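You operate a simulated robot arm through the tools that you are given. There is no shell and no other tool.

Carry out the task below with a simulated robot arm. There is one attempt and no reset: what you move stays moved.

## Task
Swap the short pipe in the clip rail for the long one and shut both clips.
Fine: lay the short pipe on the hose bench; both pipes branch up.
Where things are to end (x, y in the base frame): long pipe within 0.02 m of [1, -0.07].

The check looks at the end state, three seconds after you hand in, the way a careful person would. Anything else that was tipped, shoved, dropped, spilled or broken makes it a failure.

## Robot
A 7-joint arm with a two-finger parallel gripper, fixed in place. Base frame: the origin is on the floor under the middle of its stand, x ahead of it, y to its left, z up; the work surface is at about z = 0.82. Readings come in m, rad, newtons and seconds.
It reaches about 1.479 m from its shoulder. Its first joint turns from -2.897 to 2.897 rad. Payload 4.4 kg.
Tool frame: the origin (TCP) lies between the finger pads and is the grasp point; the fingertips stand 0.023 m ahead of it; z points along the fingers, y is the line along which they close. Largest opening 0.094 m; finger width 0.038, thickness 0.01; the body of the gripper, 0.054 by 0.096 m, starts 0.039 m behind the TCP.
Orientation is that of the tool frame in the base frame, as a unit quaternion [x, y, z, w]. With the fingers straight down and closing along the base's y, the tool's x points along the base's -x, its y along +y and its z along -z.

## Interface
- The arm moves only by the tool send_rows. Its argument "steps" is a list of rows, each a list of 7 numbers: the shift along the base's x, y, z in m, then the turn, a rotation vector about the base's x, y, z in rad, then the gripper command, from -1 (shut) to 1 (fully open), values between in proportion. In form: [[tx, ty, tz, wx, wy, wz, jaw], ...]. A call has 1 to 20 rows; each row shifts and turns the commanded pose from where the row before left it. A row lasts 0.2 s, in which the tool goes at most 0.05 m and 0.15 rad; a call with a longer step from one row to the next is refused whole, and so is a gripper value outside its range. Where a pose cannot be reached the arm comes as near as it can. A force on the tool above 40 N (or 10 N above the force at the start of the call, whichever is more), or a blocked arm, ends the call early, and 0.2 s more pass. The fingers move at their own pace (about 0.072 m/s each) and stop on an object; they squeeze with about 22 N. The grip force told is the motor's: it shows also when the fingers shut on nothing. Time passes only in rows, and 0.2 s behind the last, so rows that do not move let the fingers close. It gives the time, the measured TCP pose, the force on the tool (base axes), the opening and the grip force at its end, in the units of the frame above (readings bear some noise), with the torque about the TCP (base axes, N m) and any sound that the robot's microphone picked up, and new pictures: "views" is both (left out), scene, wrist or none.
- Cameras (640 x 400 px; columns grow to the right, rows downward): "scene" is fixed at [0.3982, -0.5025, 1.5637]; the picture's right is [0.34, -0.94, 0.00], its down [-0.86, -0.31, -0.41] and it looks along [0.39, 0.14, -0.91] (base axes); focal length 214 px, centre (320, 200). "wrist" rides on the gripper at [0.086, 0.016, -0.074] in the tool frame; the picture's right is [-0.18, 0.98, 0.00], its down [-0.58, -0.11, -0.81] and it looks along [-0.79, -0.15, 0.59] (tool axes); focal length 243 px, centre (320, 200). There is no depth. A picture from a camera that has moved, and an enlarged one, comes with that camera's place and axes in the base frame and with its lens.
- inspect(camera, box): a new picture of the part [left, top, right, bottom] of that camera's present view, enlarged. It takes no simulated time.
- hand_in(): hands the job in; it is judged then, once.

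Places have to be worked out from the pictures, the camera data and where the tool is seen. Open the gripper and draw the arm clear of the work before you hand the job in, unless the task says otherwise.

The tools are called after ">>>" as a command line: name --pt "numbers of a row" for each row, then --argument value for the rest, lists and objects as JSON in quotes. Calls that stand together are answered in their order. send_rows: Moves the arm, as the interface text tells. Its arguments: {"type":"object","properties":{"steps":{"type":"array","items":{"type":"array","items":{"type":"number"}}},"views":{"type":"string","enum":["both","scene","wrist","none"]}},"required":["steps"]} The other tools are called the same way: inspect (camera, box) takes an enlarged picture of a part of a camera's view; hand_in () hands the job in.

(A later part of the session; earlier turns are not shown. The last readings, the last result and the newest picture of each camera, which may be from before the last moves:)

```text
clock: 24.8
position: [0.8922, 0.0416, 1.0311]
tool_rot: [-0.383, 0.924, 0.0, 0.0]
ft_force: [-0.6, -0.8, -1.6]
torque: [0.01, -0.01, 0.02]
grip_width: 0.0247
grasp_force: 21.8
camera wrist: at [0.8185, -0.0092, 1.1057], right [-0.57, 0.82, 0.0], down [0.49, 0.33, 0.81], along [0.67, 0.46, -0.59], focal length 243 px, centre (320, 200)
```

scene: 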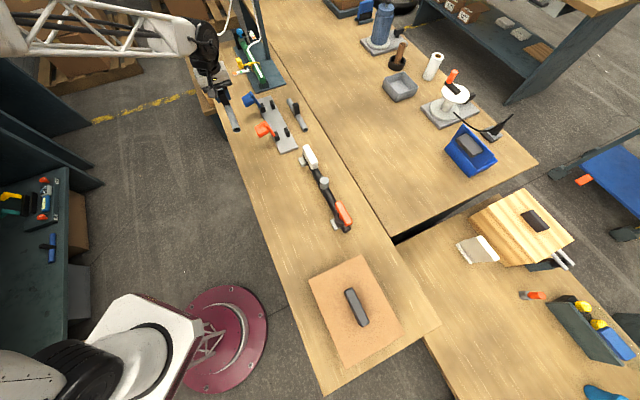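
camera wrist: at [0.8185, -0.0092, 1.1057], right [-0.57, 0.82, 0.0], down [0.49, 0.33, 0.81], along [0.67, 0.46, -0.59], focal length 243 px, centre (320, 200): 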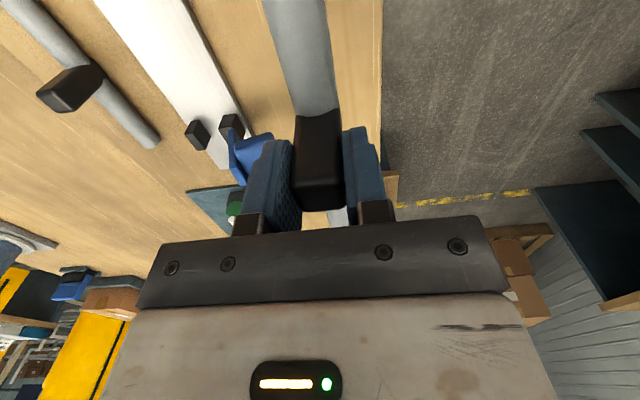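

The pipe is held firmly and level. I'll carry it over the rail centre and lower to z ≈ 0.96, staying above the jaws, to check alignment.

>>> send_rows --pt "0.0275 -0.0284 0 0 0 0 -1" --pt "0.0275 -0.0284 0 0 0 0 -1" --pt "0.0275 -0.0284 0 0 0 0 -1" --pt "0.0275 -0.0284 0 0 0 0 -1" --pt "0 0 -0.03 0 0 0 -1" --pt "0 0 -0.035 0 0 0 -1" --pt "0 0 0 0 0 0 -1" --pt "0 0 0 0 0 0 -1" --views "both"

>>> inspect --camera "scene" --box '[220, 80, 320, 160]'

>>> inspect --camera "wrist" --box '[220, 0, 420, 235]'

```text
clock: 26.6
position: [1.0007, -0.0726, 0.9634]
tool_rot: [-0.383, 0.924, 0.0, 0.0]
ft_force: [0.0, -0.6, -1.4]
torque: [0.03, 0.02, -0.01]
grip_width: 0.0248
grasp_force: 22.3
camera wrist: at [0.9286, -0.123, 1.0384], right [-0.57, 0.82, 0.0], down [0.49, 0.33, 0.81], along [0.67, 0.46, -0.59], focal length 243 px, centre (320, 200)
```

scene: 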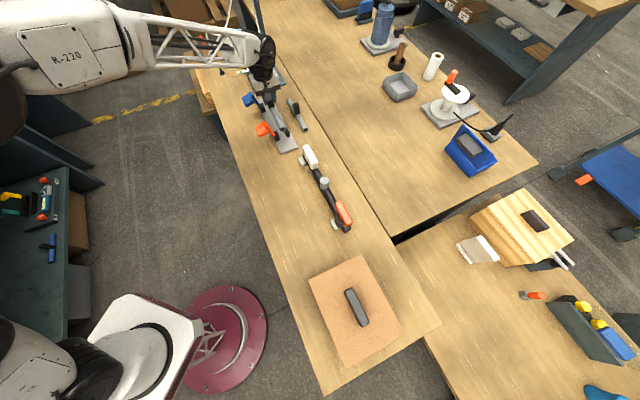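
wrist: 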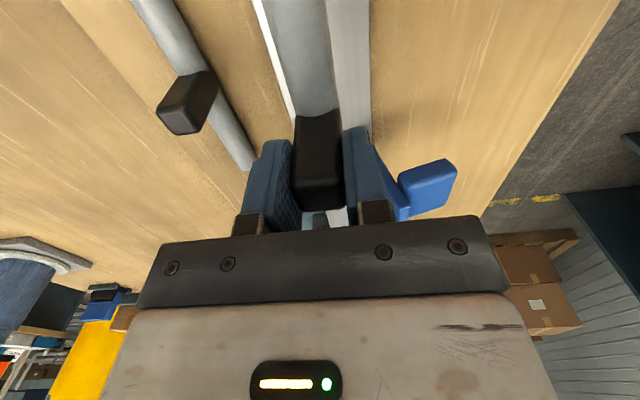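

```text
5.00 times, centred on (270, 120) of scene
camera zoom: at [0.3982, -0.5025, 1.5637], right [0.34, -0.94, 0.0], down [-0.86, -0.31, -0.41], along [0.39, 0.14, -0.91], focal length 1072 px, centre (570, 600)
```

zoom: 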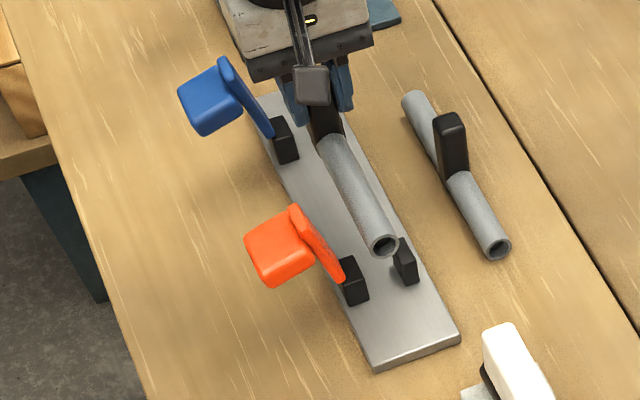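

```text
1.70 times, centred on (320, 118) of wrist
camera zoom: at [0.9286, -0.123, 1.0384], right [-0.57, 0.82, 0.0], down [0.49, 0.33, 0.81], along [0.67, 0.46, -0.59], focal length 413 px, centre (320, 340)
```

zoom: 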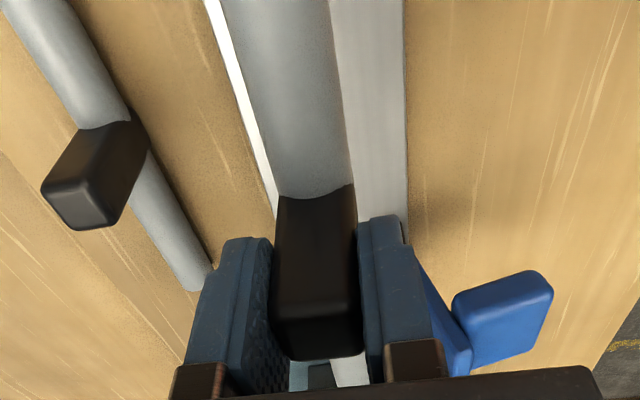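

The TCP is within 1 mm of where the short pipe sat across the rail, and both levers are clear. I'll lower toward the jaws and check the forces.

>>> send_rows --pt "0 0 -0.025 0 0 0 -1" --pt "0 0 -0.015 0 0 0 -1" --pt "0 0 -0.008 0 0 0 -1" --pt "0 0 -0.006 0 0 0 -1" --pt "0 0 -0.004 0 0 0 -1" --pt "0 0 0 0 0 0 -1" --views "both"

>>> inspect --camera "scene" --box '[220, 80, 320, 160]'

```text
clock: 28.0
position: [1.0024, -0.0719, 0.9086]
tool_rot: [-0.384, 0.924, 0.0, 0.0]
ft_force: [0.3, -0.5, 0.1]
torque: [-0.01, -0.02, 0.01]
grip_width: 0.0247
grasp_force: 21.9
camera wrist: at [0.9281, -0.1225, 0.9816], right [-0.57, 0.82, 0.0], down [0.49, 0.33, 0.81], along [0.67, 0.46, -0.59], focal length 243 px, centre (320, 200)
```

scene: 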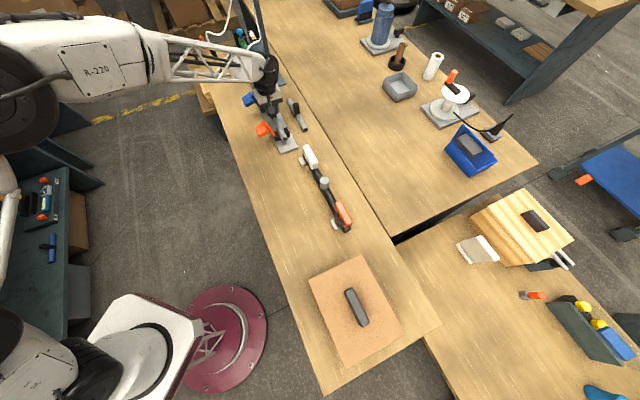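
wrist: 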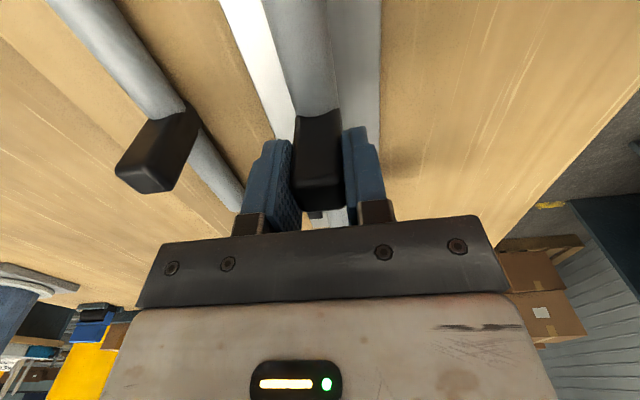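

```text
5.00 times, centred on (270, 120) of scene
camera zoom: at [0.3982, -0.5025, 1.5637], right [0.34, -0.94, 0.0], down [-0.86, -0.31, -0.41], along [0.39, 0.14, -0.91], focal length 1072 px, centre (570, 600)
```

zoom: 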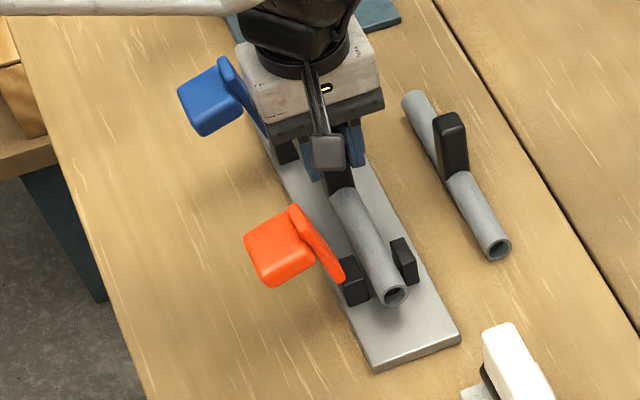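

The pipe is entering between the jaws with no side force. I'll continue down in small steps until it seats near z = 0.894.

>>> send_rows --pt "0 0 -0.004 0 0 0 -1" --pt "0 0 -0.004 0 0 0 -1" --pt "0 0 -0.004 0 0 0 -1" --pt "0 0 0 0 0 0 -1" --views "none"

```text
clock: 29.0
position: [1.0031, -0.0718, 0.8951]
tool_rot: [-0.384, 0.923, 0.0, 0.001]
ft_force: [0.8, 0.5, -0.9]
torque: [0.01, 0.0, 0.0]
grip_width: 0.0246
grasp_force: 21.5
```

Still no contact at 0.895. I'll take two more 2 mm steps to seat it.

>>> send_rows --pt "0 0 -0.002 0 0 0 -1" --pt "0 0 -0.002 0 0 0 -1" --pt "0 0 0 0 0 0 -1" --views "both"

>>> inspect --camera "scene" --box '[230, 90, 310, 154]'

```text
clock: 29.8
position: [1.0019, -0.0729, 0.8926]
tool_rot: [-0.384, 0.923, -0.001, 0.0]
ft_force: [-1.2, 0.2, 2.2]
torque: [-0.15, 0.19, -0.03]
grip_width: 0.0247
grasp_force: 22.5
camera wrist: at [0.9285, -0.1225, 0.9663], right [-0.57, 0.82, 0.0], down [0.49, 0.33, 0.81], along [0.67, 0.46, -0.59], focal length 243 px, centre (320, 200)
```

scene: 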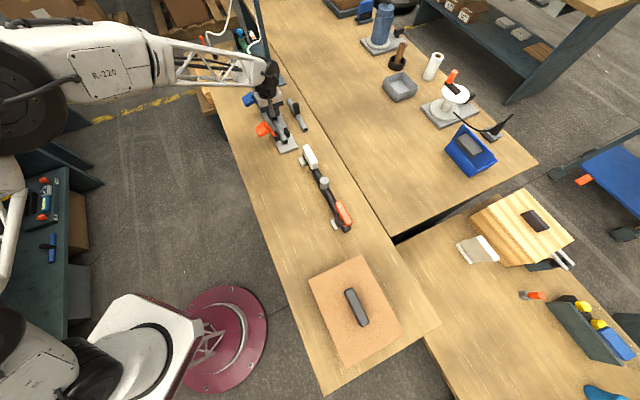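
wrist: 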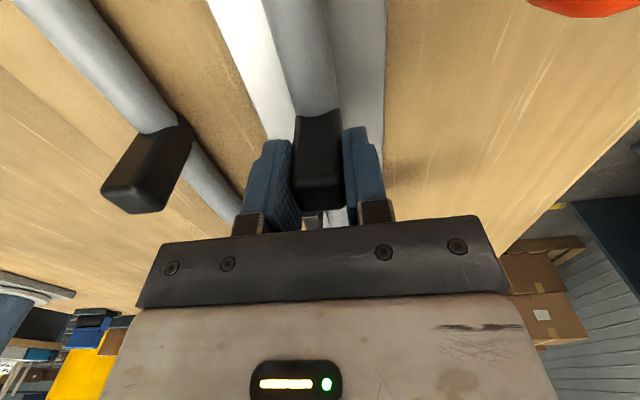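

```text
6.25 times, centred on (270, 122) of scene
camera zoom: at [0.3982, -0.5025, 1.5637], right [0.34, -0.94, 0.0], down [-0.86, -0.31, -0.41], along [0.39, 0.14, -0.91], focal length 1340 px, centre (632, 688)
```

zoom: 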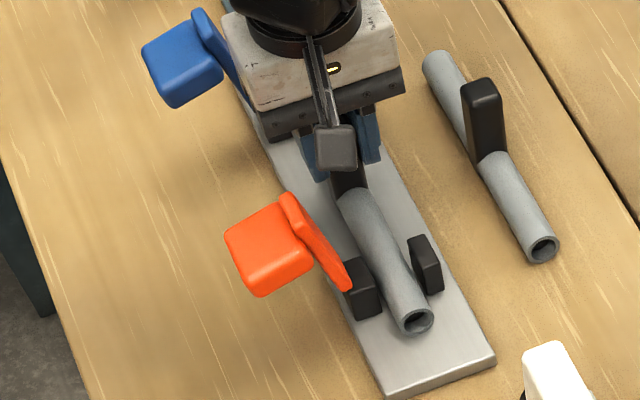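

The pipe is seated: light contact at z = 0.8926, as expected. I'll release slowly and check that the branch stays up.

>>> send_rows --pt "0 0 0.001 0 0 0 -0.6" --pt "0 0 0 0 0 0 -0.45" --pt "0 0 0 0 0 0 -0.3" --pt "0 0 0 0 0 0 -0.1" --pt "0 0 0 0 0 0 0.3" --pt "0 0 0 0 0 0 0.6" --pt "0 0 0.01 0 0 0 0.7" --pt "0 0 0.03 0 0 0 0.7" --pt "0 0 0.04 0 0 0 0.7" --pt "0 0 0.04 0 0 0 0.7" --pt "0 0 0 0 0 0 0.7" --views "both"

>>> inspect --camera "scene" --box '[230, 90, 310, 154]'

>>> inspect --camera "wrist" --box '[240, 0, 420, 200]'

```text
clock: 32.2
position: [1.0024, -0.0729, 1.0147]
tool_rot: [-0.384, 0.923, 0.0, -0.001]
ft_force: [0.3, 1.3, -0.2]
torque: [0.0, -0.01, -0.02]
grip_width: 0.0799
grasp_force: 0.1
camera wrist: at [0.9288, -0.1233, 1.0882], right [-0.57, 0.82, 0.0], down [0.49, 0.33, 0.81], along [0.67, 0.46, -0.59], focal length 243 px, centre (320, 200)
```

scene: 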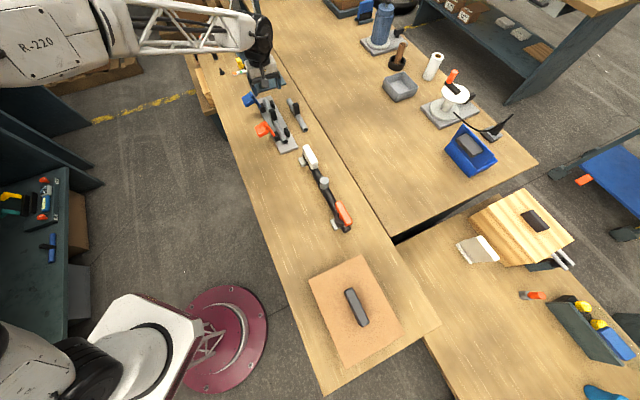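
wrist: 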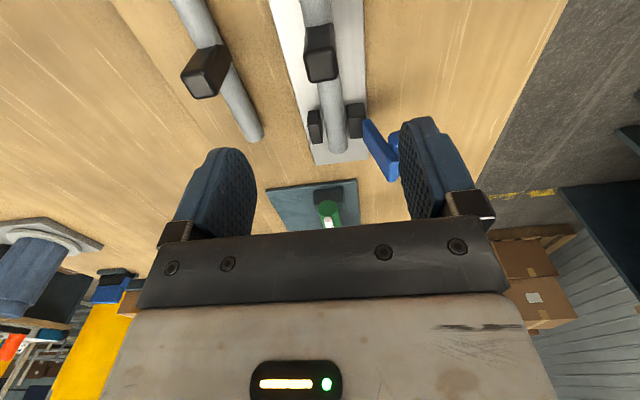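

```text
6.25 times, centred on (270, 122) of scene
camera zoom: at [0.3982, -0.5025, 1.5637], right [0.34, -0.94, 0.0], down [-0.86, -0.31, -0.41], along [0.39, 0.14, -0.91], focal length 1340 px, centre (632, 688)
```

zoom: 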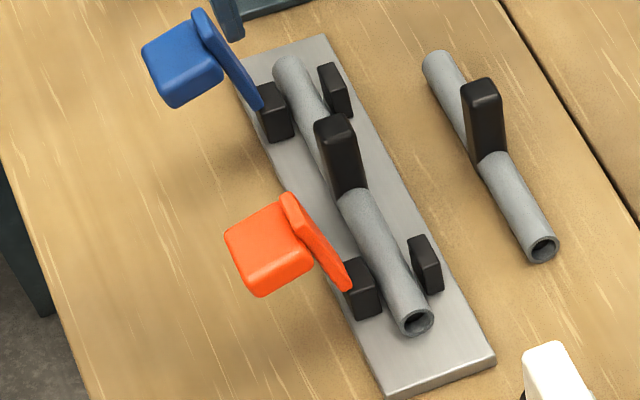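

```text
2.00 times, centred on (330, 100) of wrist
camera zoom: at [0.9288, -0.1233, 1.0882], right [-0.57, 0.82, 0.0], down [0.49, 0.33, 0.81], along [0.67, 0.46, -0.59], focal length 485 px, centre (300, 400)
```

zoom: 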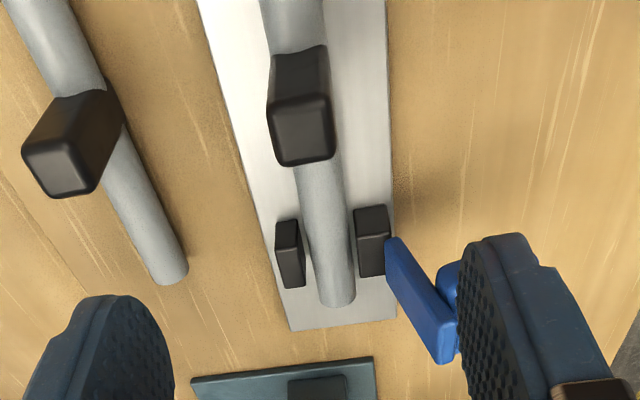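

The long pipe sits in both clips, branch up, at about (1.001, -0.072). Next the clips: I'll close the fingers, stage outboard (+n) of the orange lever, and tilt the tool about 34° around the rail axis. That points the fingers inward and down so they can get under the paddle's outer edge.

>>> send_rows --pt "-0.0357 0.0106 0 0 0 0 -1" --pt "-0.0357 0.0106 0 0 0 0 -1" --pt "-0.0357 0.0106 0 0 0 0 -1" --pt "-0.0357 0.0106 0 0 0 0 -1" --pt "-0.0357 0.0106 0 0 0 0 -1" --pt "0 0 0 -0.105 -0.105 0 -1" --pt "0 0 0 -0.105 -0.105 0 -1" --pt "0 0 0 -0.105 -0.105 0 -1" --pt "0 0 0 -0.105 -0.105 0 -1" --pt "0 0 0 0 0 0 -1" --views "both"

>>> inspect --camera "wrist" --box '[120, 20, 440, 235]'

>>> inspect --camera "scene" --box '[210, 80, 310, 160]'

```text
clock: 34.4
position: [0.8233, -0.018, 1.0124]
tool_rot: [-0.366, 0.883, -0.271, 0.112]
ft_force: [0.2, -0.1, -0.4]
torque: [0.01, 0.02, 0.01]
grip_width: 0.0
grasp_force: 21.8
camera wrist: at [0.7222, -0.0422, 1.0653], right [-0.45, 0.71, -0.55], down [0.15, 0.67, 0.73], along [0.88, 0.24, -0.41], focal length 243 px, centre (320, 200)
```

scene: 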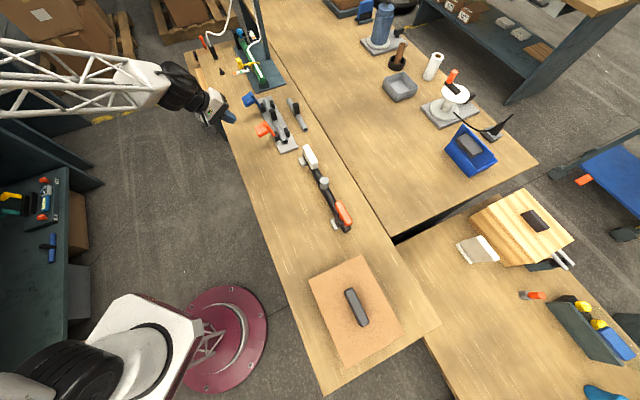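
wrist: 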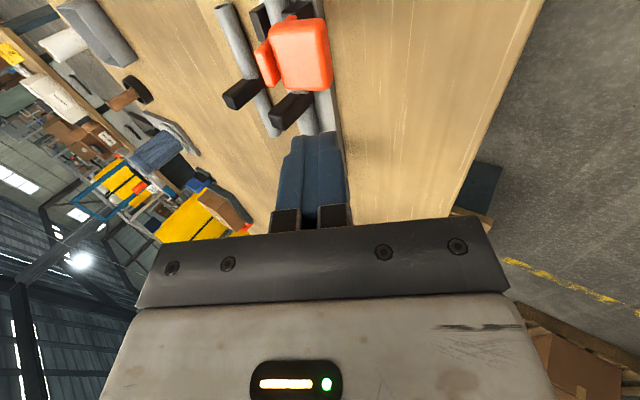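

```text
1.86 times, centred on (280, 128) of wrist
camera zoom: at [0.7222, -0.0422, 1.0653], right [-0.45, 0.71, -0.55], down [0.15, 0.67, 0.73], along [0.88, 0.24, -0.41], focal length 451 px, centre (394, 335)
```

zoom: 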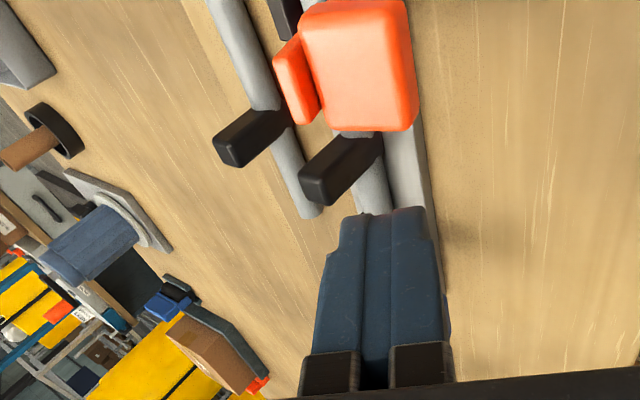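

```text
5.00 times, centred on (260, 120) of scene
camera zoom: at [0.3982, -0.5025, 1.5637], right [0.34, -0.94, 0.0], down [-0.86, -0.31, -0.41], along [0.39, 0.14, -0.91], focal length 1072 px, centre (620, 600)
```

zoom: 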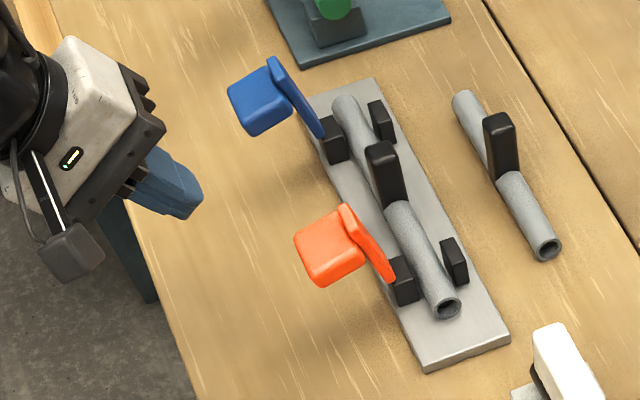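

The tilt is right, with the fingers pointing inward and down, and the lever numbers agree between views. The paddle underside's outer edge is at n ≈ 0.087, z ≈ 0.892, and the hinge is near n ≈ 0.028, z ≈ 0.866. I'll descend just outboard of the orange paddle.

>>> send_rows --pt "0.004 -0.004 -0.035 0 0 0 -1" --pt "0.005 -0.005 -0.035 0 0 0 -1" --pt "0.005 -0.005 -0.03 0 0 0 -1" --pt "0.004 -0.004 -0.018 0 0 0 -1" --pt "0 0 0 0 0 0 -1" --views "both"

>>> inspect --camera "wrist" --box '[180, 40, 440, 235]'

>>> inspect --camera "scene" --box '[220, 90, 300, 154]'

```text
clock: 35.6
position: [0.8402, -0.0374, 0.8941]
tool_rot: [-0.367, 0.883, -0.27, 0.112]
ft_force: [0.6, 0.1, -0.4]
torque: [0.01, 0.0, 0.01]
grip_width: 0.0
grasp_force: 22.2
camera wrist: at [0.7393, -0.06, 0.9473], right [-0.45, 0.71, -0.55], down [0.15, 0.67, 0.73], along [0.88, 0.24, -0.41], focal length 243 px, centre (320, 200)
```

scene: 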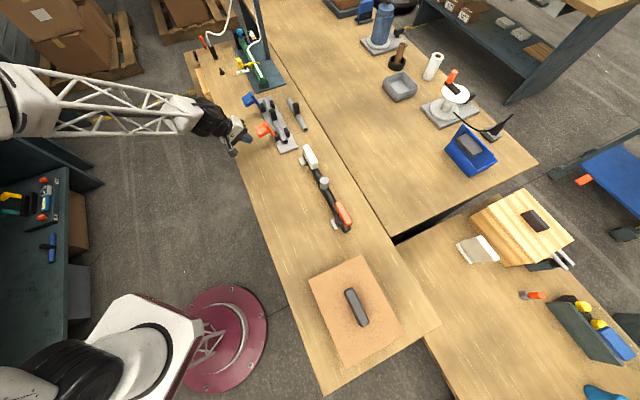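
wrist: 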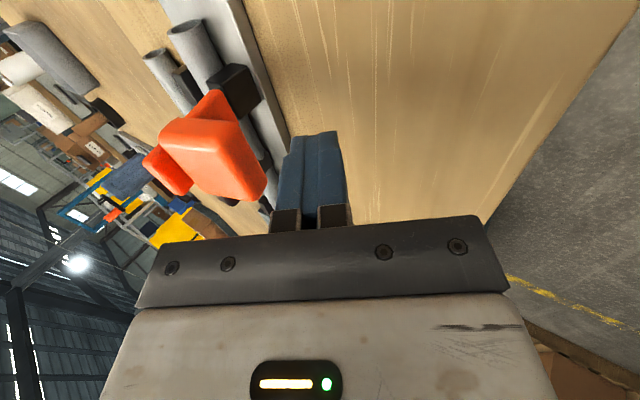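

```text
2.05 times, centred on (310, 138) of wrist
camera zoom: at [0.7393, -0.06, 0.9473], right [-0.45, 0.71, -0.55], down [0.15, 0.67, 0.73], along [0.88, 0.24, -0.41], focal length 498 px, centre (340, 328)
```

zoom: 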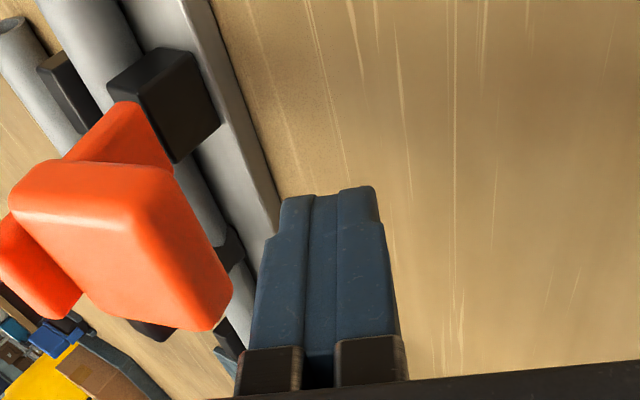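

```text
6.25 times, centred on (260, 122) of scene
camera zoom: at [0.3982, -0.5025, 1.5637], right [0.34, -0.94, 0.0], down [-0.86, -0.31, -0.41], along [0.39, 0.14, -0.91], focal length 1340 px, centre (695, 688)
```

zoom: 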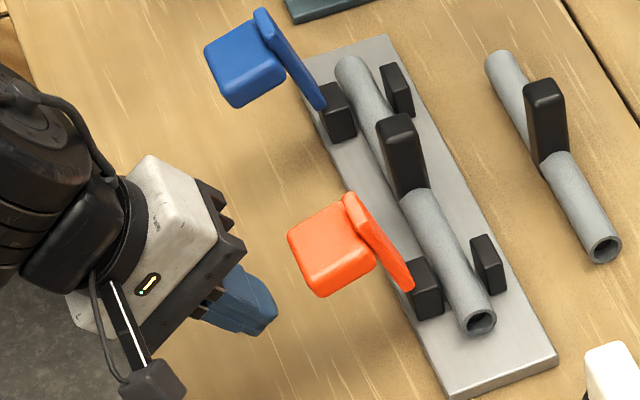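

This view shows the paddle in profile, and its outer lower edge is confirmed at n ≈ 0.088, z ≈ 0.894. I'll move inward (-n) to make contact under the outer edge.

>>> send_rows --pt "0.0085 -0.0085 0 0 0 0 -1" --pt "0.0085 -0.0085 0 0 0 0 -1" --pt "0.0035 -0.0035 0 0 0 0 -1" --pt "0.002 -0.002 0.002 0 0 0 -1" --pt "0 0 0 0 0 0 -1" --views "wrist"

>>> inspect --camera "wrist" --box '[180, 40, 440, 235]'

```text
clock: 36.8
position: [0.8625, -0.0593, 0.8975]
tool_rot: [-0.366, 0.883, -0.271, 0.112]
ft_force: [-1.6, 4.0, 1.0]
torque: [0.02, 0.02, 0.0]
grip_width: 0.0001
grasp_force: 22.2
camera wrist: at [0.7622, -0.0828, 0.9497], right [-0.45, 0.71, -0.55], down [0.15, 0.67, 0.73], along [0.88, 0.24, -0.41], focal length 243 px, centre (320, 200)
```

wrist: 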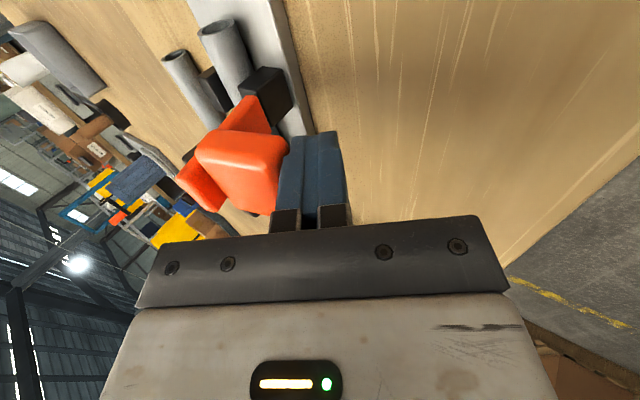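

```text
2.05 times, centred on (310, 138) of wrist
camera zoom: at [0.7622, -0.0828, 0.9497], right [-0.45, 0.71, -0.55], down [0.15, 0.67, 0.73], along [0.88, 0.24, -0.41], focal length 498 px, centre (340, 328)
```

zoom: 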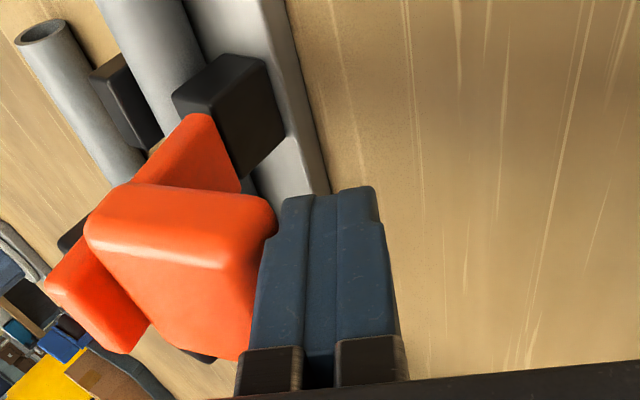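

The finger has made contact (about 4 N along +n) roughly 1 cm from the fingertip, under the paddle's edge. I'll follow the lever's arc up and over, the first 30° for now.

>>> send_rows --pt "0.0041 -0.0041 0.0103 0 0 0 -1" --pt "0.0053 -0.0053 0.0091 0 0 0 -1" --pt "0.0063 -0.0063 0.0076 0 0 0 -1" --pt "0 0 0 0 0 0 -1" --views "both"

>>> inspect --camera "wrist" --box '[180, 40, 440, 235]'

>>> inspect --camera "scene" --box '[220, 90, 300, 154]'

```text
clock: 37.8
position: [0.8801, -0.0749, 0.9235]
tool_rot: [-0.366, 0.883, -0.271, 0.112]
ft_force: [-0.2, 0.2, 0.1]
torque: [0.02, 0.03, -0.01]
grip_width: 0.0
grasp_force: 22.0
camera wrist: at [0.779, -0.0987, 0.9768], right [-0.45, 0.71, -0.55], down [0.15, 0.67, 0.73], along [0.88, 0.24, -0.41], focal length 243 px, centre (320, 200)
```

scene: 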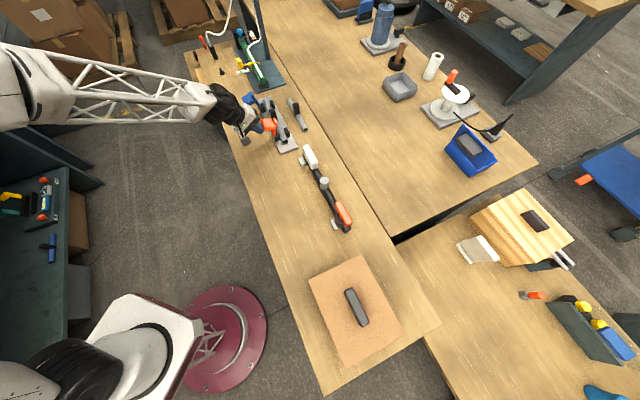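
wrist: 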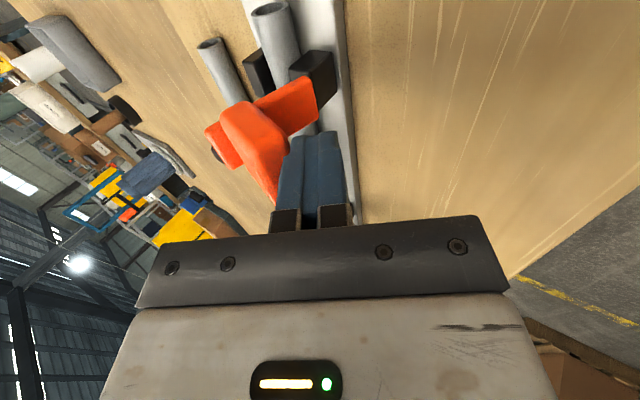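

```text
2.05 times, centred on (310, 138) of wrist
camera zoom: at [0.779, -0.0987, 0.9768], right [-0.45, 0.71, -0.55], down [0.15, 0.67, 0.73], along [0.88, 0.24, -0.41], focal length 498 px, centre (340, 328)
```

zoom: 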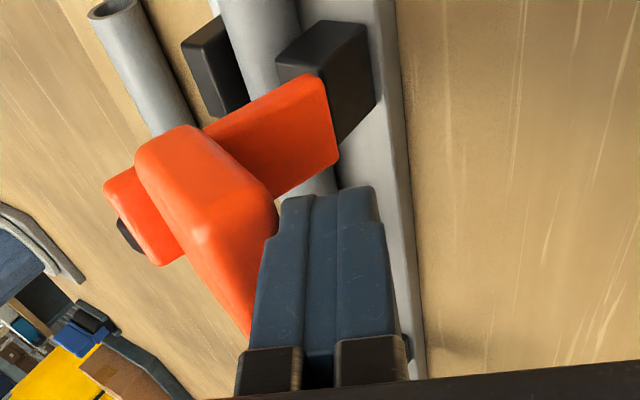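

```text
6.25 times, centred on (260, 122) of scene
camera zoom: at [0.3982, -0.5025, 1.5637], right [0.34, -0.94, 0.0], down [-0.86, -0.31, -0.41], along [0.39, 0.14, -0.91], focal length 1340 px, centre (695, 688)
```

zoom: 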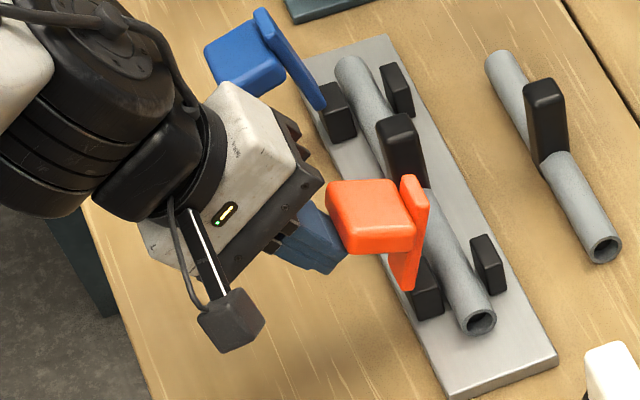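

The orange lever is rotating smoothly with almost no resistance and now stands about upright. I'll continue along the arc for another 30°.

>>> send_rows --pt "0.0072 -0.0072 0.006 0 0 0 -1" --pt "0.0078 -0.0078 0.0041 0 0 0 -1" --pt "0.0082 -0.0082 0.0022 0 0 0 -1" --pt "0 0 0 0 0 0 -1" --views "both"

>>> inspect --camera "wrist" --box '[180, 40, 440, 235]'

>>> inspect --camera "scene" --box '[220, 90, 300, 154]'

```text
clock: 38.8
position: [0.9028, -0.0985, 0.9362]
tool_rot: [-0.366, 0.883, -0.271, 0.111]
ft_force: [-0.7, 0.3, 0.3]
torque: [-0.02, 0.01, -0.03]
grip_width: 0.0002
grasp_force: 21.4
camera wrist: at [0.8015, -0.1221, 0.9885], right [-0.45, 0.71, -0.55], down [0.15, 0.67, 0.73], along [0.88, 0.24, -0.41], focal length 243 px, centre (320, 200)
```

scene: 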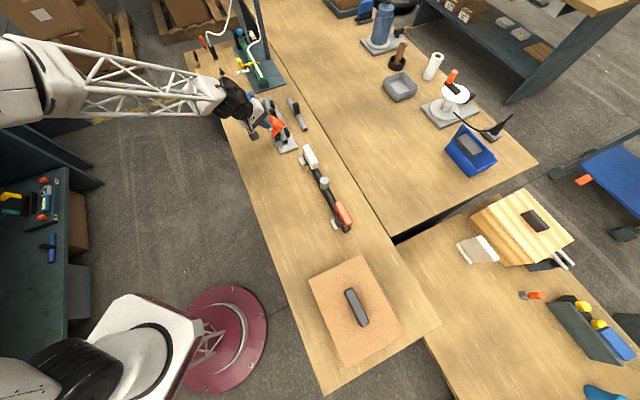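
wrist: 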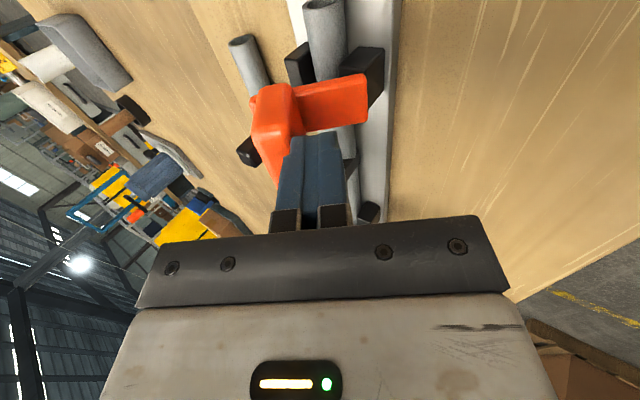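

```text
2.05 times, centred on (310, 138) of wrist
camera zoom: at [0.8015, -0.1221, 0.9885], right [-0.45, 0.71, -0.55], down [0.15, 0.67, 0.73], along [0.88, 0.24, -0.41], focal length 498 px, centre (340, 328)
```

zoom: 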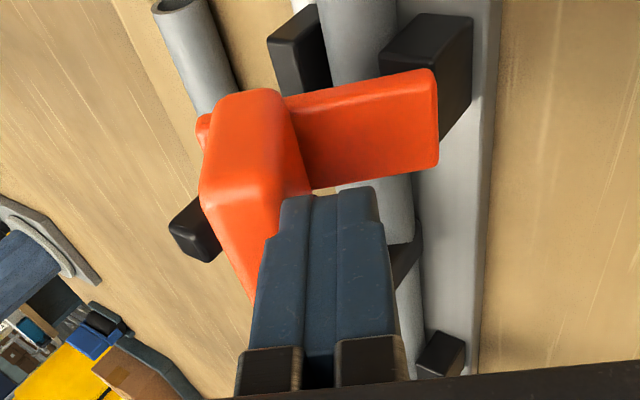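

```text
6.25 times, centred on (260, 122) of scene
camera zoom: at [0.3982, -0.5025, 1.5637], right [0.34, -0.94, 0.0], down [-0.86, -0.31, -0.41], along [0.39, 0.14, -0.91], focal length 1340 px, centre (695, 688)
```

zoom: 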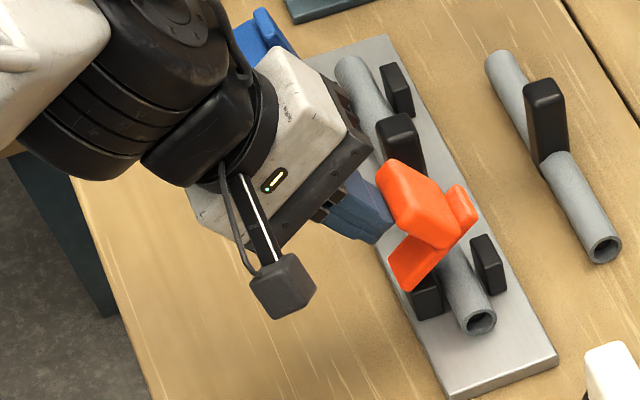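

The lever is past vertical and still moving freely. I'll continue over the top, easing the tilt back so the finger stays flush with the paddle's underside.

>>> send_rows --pt "0.0083 -0.0083 0 0 0 0 -1" --pt "0.0086 -0.0086 0 0.0864 0.0864 0 -1" --pt "0.0083 -0.0083 -0.0023 0.0864 0.0864 0 -1" --pt "0 0 0 0 0 0 -1" --views "both"

>>> inspect --camera "wrist" --box '[180, 40, 440, 235]'

>>> inspect --camera "scene" --box '[220, 90, 300, 154]'

```text
clock: 39.8
position: [0.9276, -0.1245, 0.9333]
tool_rot: [-0.378, 0.909, -0.161, 0.066]
ft_force: [0.3, 0.1, -0.3]
torque: [-0.01, -0.01, -0.03]
grip_width: 0.0
grasp_force: 22.0
camera wrist: at [0.8367, -0.1576, 0.9984], right [-0.52, 0.78, -0.34], down [0.29, 0.53, 0.79], along [0.8, 0.32, -0.5], focal length 243 px, centre (320, 200)
```

scene: 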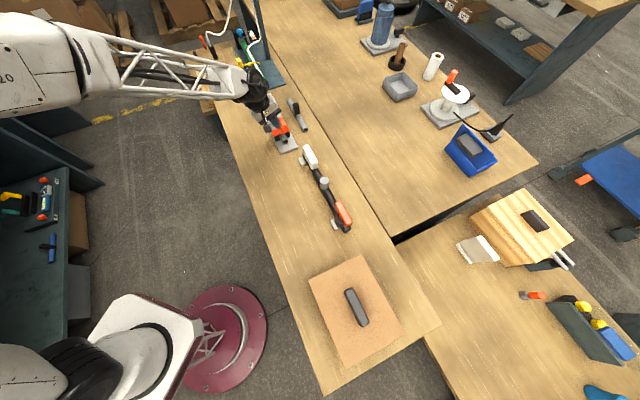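
wrist: 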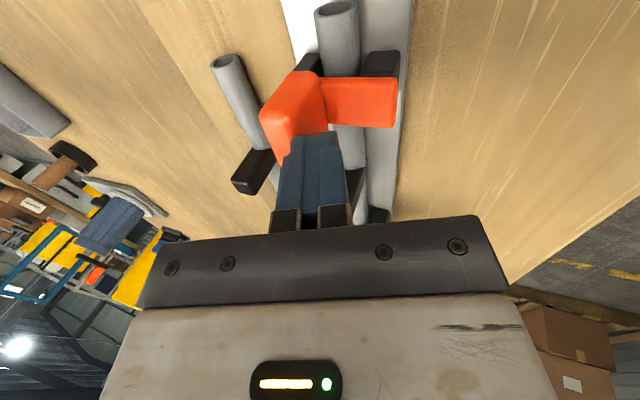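

```text
2.05 times, centred on (310, 138) of wrist
camera zoom: at [0.8367, -0.1576, 0.9984], right [-0.52, 0.78, -0.34], down [0.29, 0.53, 0.79], along [0.8, 0.32, -0.5], focal length 498 px, centre (340, 328)
```

zoom: 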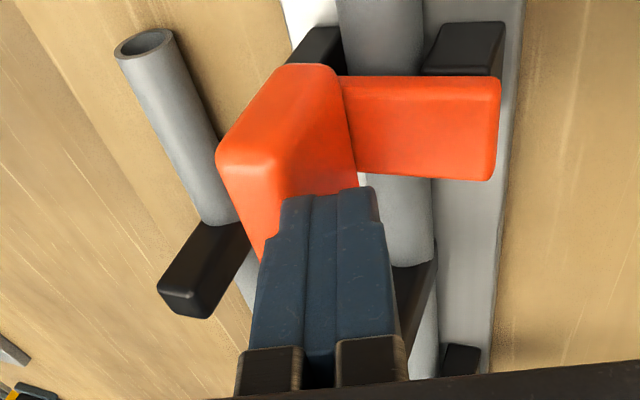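

```text
6.25 times, centred on (260, 122) of scene
camera zoom: at [0.3982, -0.5025, 1.5637], right [0.34, -0.94, 0.0], down [-0.86, -0.31, -0.41], along [0.39, 0.14, -0.91], focal length 1340 px, centre (695, 688)
```

zoom: 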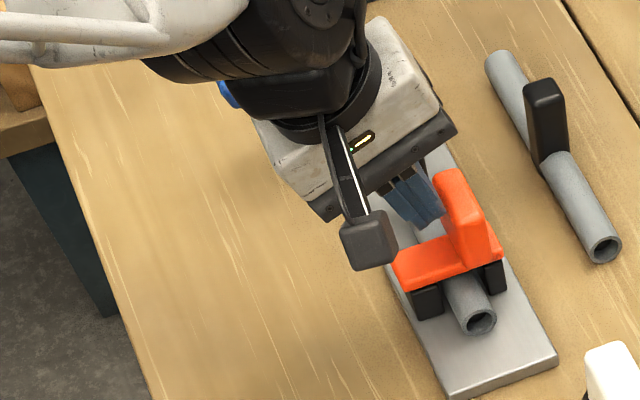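

The orange lever is nearly shut, with its plate spanning over the pipe toward the far jaw. I'll keep going to latch it, watching the force and listening for a click.

>>> send_rows --pt "0.008 -0.008 -0.0042 0.0864 0.0864 0 -1" --pt "0.006 -0.006 -0.0045 0.0864 0.0864 0 -1" --pt "0 0 0 0 0 0 -1" --views "both"

>>> inspect --camera "wrist" --box '[180, 40, 440, 235]'

>>> inspect --camera "scene" --box '[220, 90, 300, 154]'

```text
clock: 40.1
position: [0.9309, -0.1266, 0.9338]
tool_rot: [-0.379, 0.914, -0.132, 0.055]
ft_force: [-29.5, 11.9, 15.4]
torque: [0.09, 0.44, -0.18]
grip_width: 0.0
grasp_force: 22.2
stopped in row 1: the force on the tool passed its limit at 66 N (the readings are from after the stop); the commanded pose is now the measured one
camera wrist: at [0.8425, -0.1625, 1.0002], right [-0.54, 0.8, -0.28], down [0.32, 0.5, 0.8], along [0.78, 0.34, -0.53], focal length 243 px, centre (320, 200)
```

scene: 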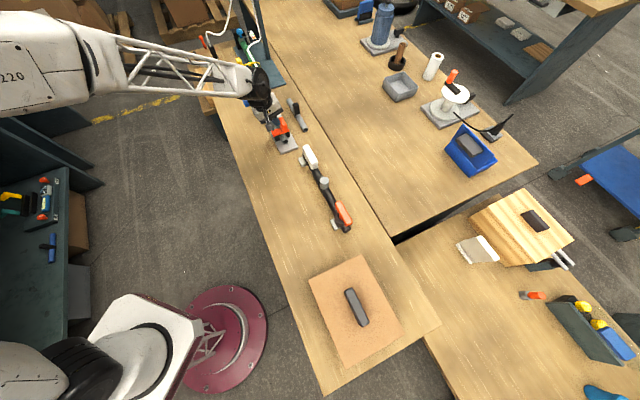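
wrist: 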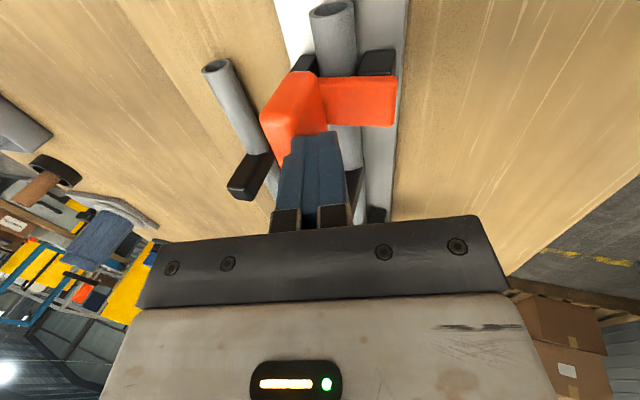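

```text
2.05 times, centred on (310, 138) of wrist
camera zoom: at [0.8425, -0.1625, 1.0002], right [-0.54, 0.8, -0.28], down [0.32, 0.5, 0.8], along [0.78, 0.34, -0.53], focal length 498 px, centre (340, 328)
```

zoom: 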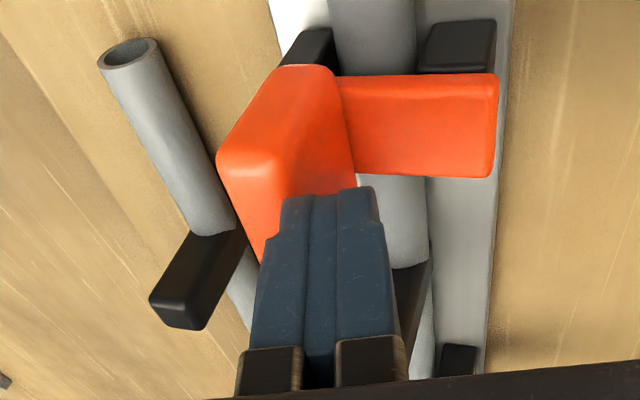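

```text
6.25 times, centred on (260, 122) of scene
camera zoom: at [0.3982, -0.5025, 1.5637], right [0.34, -0.94, 0.0], down [-0.86, -0.31, -0.41], along [0.39, 0.14, -0.91], focal length 1340 px, centre (695, 688)
```

zoom: 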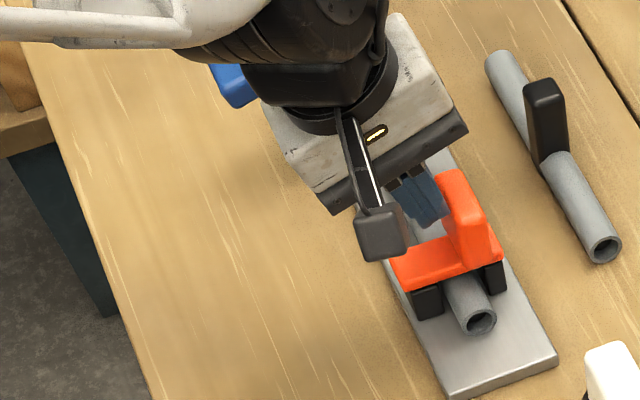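

The push stopped at 66 N with no click heard. The lever looks level, but I need to see whether it's truly latched, so I'll back the finger off slightly outward and look.

>>> send_rows --pt "-0.006 0.006 0.002 0 0 0 -1" --pt "-0.01 0.01 0.01 0 0 0 -1" --pt "-0.02 0.02 0.02 0 0 0 -1" --pt "0 0 0 0 0 0 -1" --views "both"

>>> inspect --camera "wrist" --box '[180, 20, 420, 200]'

>>> inspect --camera "scene" --box '[230, 95, 310, 159]'

```text
clock: 41.1
position: [0.8936, -0.0919, 0.9645]
tool_rot: [-0.378, 0.915, -0.132, 0.055]
ft_force: [-0.2, -0.1, 0.2]
torque: [-0.03, -0.01, -0.02]
grip_width: 0.0001
grasp_force: 22.0
camera wrist: at [0.806, -0.1275, 1.032], right [-0.54, 0.8, -0.28], down [0.32, 0.5, 0.8], along [0.78, 0.34, -0.53], focal length 243 px, centre (320, 200)
```

scene: 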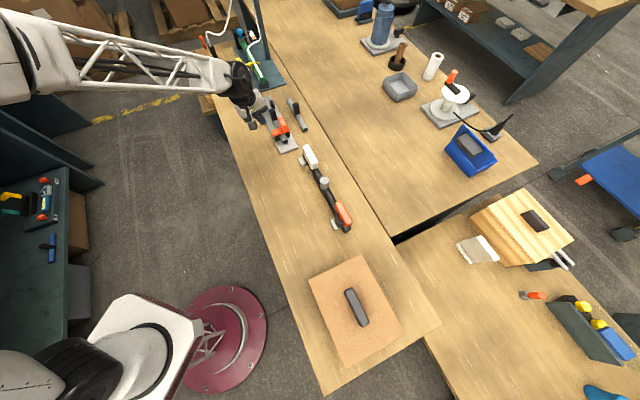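
wrist: 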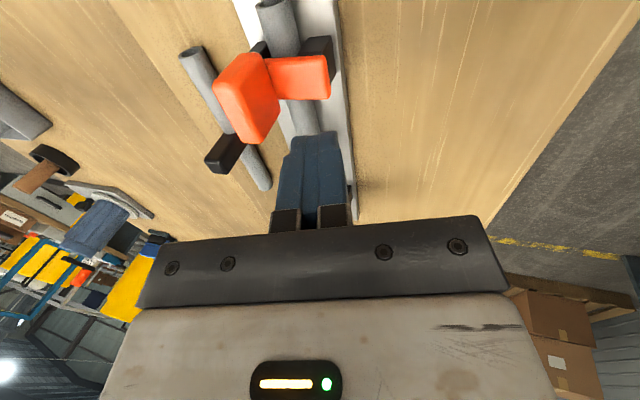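

```text
2.22 times, centred on (300, 110) of wrist
camera zoom: at [0.806, -0.1275, 1.032], right [-0.54, 0.8, -0.28], down [0.32, 0.5, 0.8], along [0.78, 0.34, -0.53], focal length 539 px, centre (364, 400)
```

zoom: 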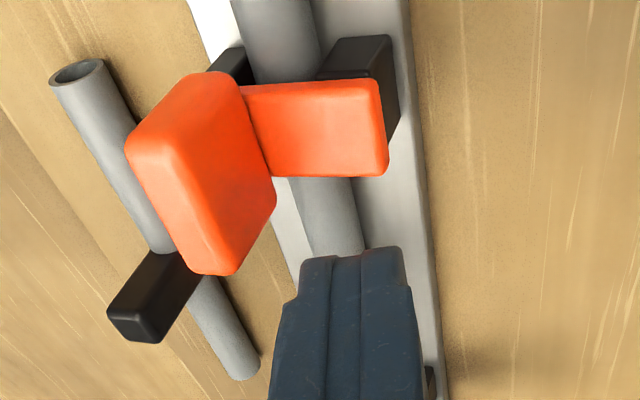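

```text
6.25 times, centred on (270, 127) of scene
camera zoom: at [0.3982, -0.5025, 1.5637], right [0.34, -0.94, 0.0], down [-0.86, -0.31, -0.41], along [0.39, 0.14, -0.91], focal length 1340 px, centre (632, 656)
```

zoom: 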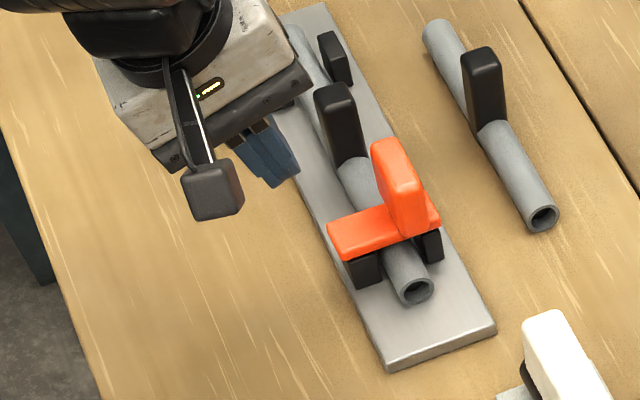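

The plate lies across both jaws and stayed put after the finger left. I'll enlarge to check for any gap at the far jaw.

>>> inspect --camera "scene" --box '[262, 110, 296, 138]'

>>> inspect --camera "wrist" --box '[200, 20, 360, 150]'

```text
14.29 times, centred on (279, 124) of scene
camera zoom: at [0.3982, -0.5025, 1.5637], right [0.34, -0.94, 0.0], down [-0.86, -0.31, -0.41], along [0.39, 0.14, -0.91], focal length 3064 px, centre (906, 1286)
```

zoom: 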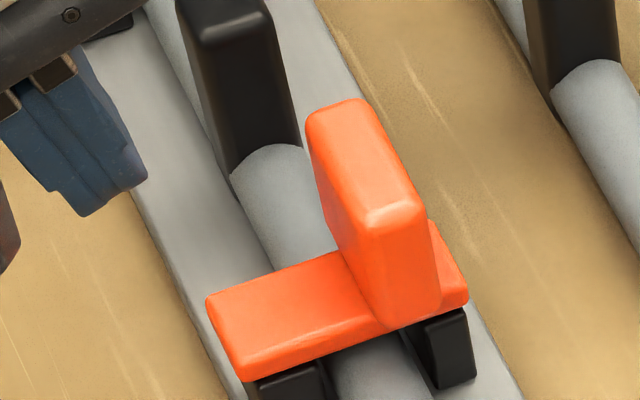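

```text
3.08 times, centred on (280, 85) of wrist
camera zoom: at [0.806, -0.1275, 1.032], right [-0.54, 0.8, -0.28], down [0.32, 0.5, 0.8], along [0.78, 0.34, -0.53], focal length 746 px, centre (443, 554)
```

zoom: 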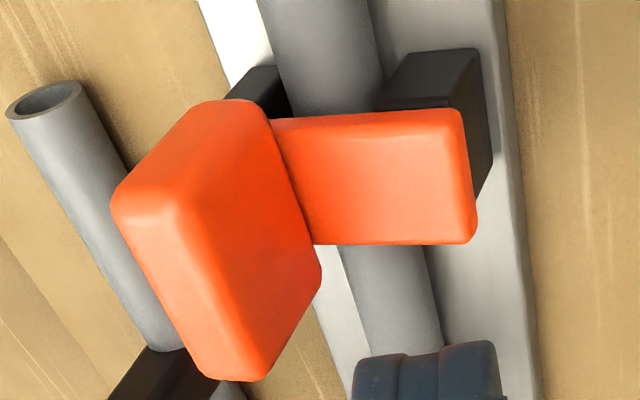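

The plate comes out horizontal within about 1–2° and appears shut. To be sure it's fully home, I'll straighten the tool and press down on the top of the closed paddle (near n = -0.02, z ≈ 0.917) with moderate force.

>>> send_rows --pt "0 0 0.025 0.1015 0.1015 0 -1" --pt "0.0145 -0.014 0 0.1015 0.1015 0 -1" --pt "0.0145 -0.014 0 0 0 0 -1" --pt "0.0145 -0.014 0 0 0 0 -1" --pt "0.0145 -0.0135 0 0 0 0 -1" --pt "0 0 -0.02 0 0 0 -1" --pt "0 0 -0.015 0 0 0 -1" --pt "0 0 0 0 0 0 -1" --views "both"

>>> inspect --camera "wrist" --box '[180, 20, 460, 235]'

>>> inspect --camera "scene" --box '[230, 90, 310, 154]'

```text
clock: 43.0
position: [0.9542, -0.147, 0.9532]
tool_rot: [-0.383, 0.924, 0.0, 0.0]
ft_force: [-1.3, 0.5, 1.1]
torque: [0.02, 0.03, 0.01]
grip_width: 0.0002
grasp_force: 21.8
camera wrist: at [0.8808, -0.1967, 1.0282], right [-0.57, 0.82, 0.0], down [0.49, 0.33, 0.81], along [0.66, 0.46, -0.59], focal length 243 px, centre (320, 200)
```

scene: 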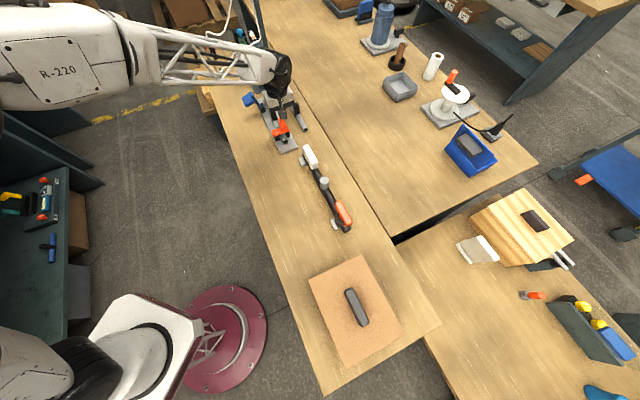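
wrist: 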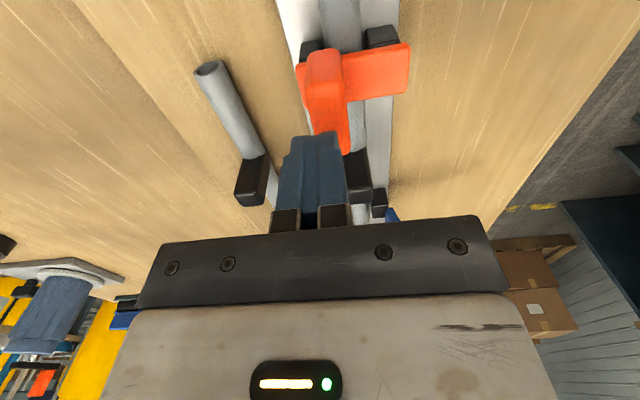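

```text
1.86 times, centred on (320, 128) of wrist
camera zoom: at [0.8808, -0.1967, 1.0282], right [-0.57, 0.82, 0.0], down [0.49, 0.33, 0.81], along [0.66, 0.46, -0.59], focal length 451 px, centre (320, 335)
```

zoom: 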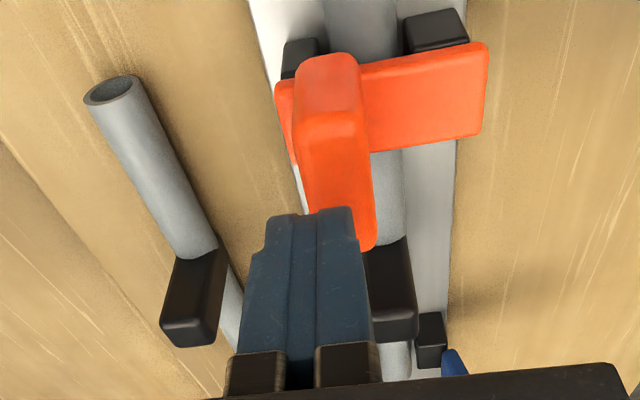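

```text
6.25 times, centred on (270, 122) of scene
camera zoom: at [0.3982, -0.5025, 1.5637], right [0.34, -0.94, 0.0], down [-0.86, -0.31, -0.41], along [0.39, 0.14, -0.91], focal length 1340 px, centre (632, 688)
```

zoom: 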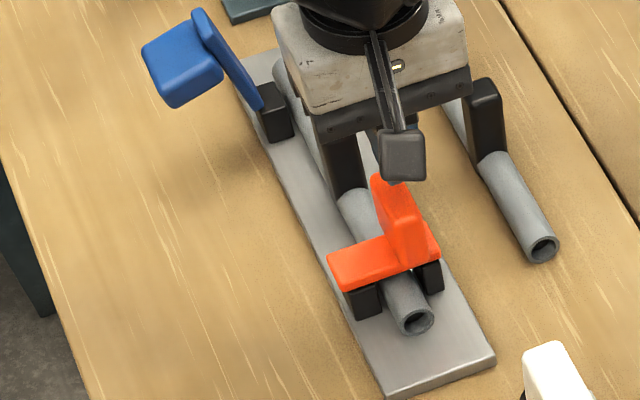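

The fingertip is just above the paddle's top face, with the paddle about 6 mm further toward +n. I'll shift to centre on it and press down in small steps.

>>> send_rows --pt "-0.0042 0.0042 0 0 0 0 -1" --pt "0 0 -0.005 0 0 0 -1" --pt "0 0 -0.004 0 0 0 -1" --pt "0 0 -0.002 0 0 0 -1" --pt "0 0 0 0 0 0 -1" --views "none"

```text
clock: 44.1
position: [0.9491, -0.143, 0.9432]
tool_rot: [-0.382, 0.924, 0.0, 0.0]
ft_force: [-0.6, 0.5, 0.0]
torque: [-0.02, 0.01, -0.01]
grip_width: 0.0
grasp_force: 21.9
```

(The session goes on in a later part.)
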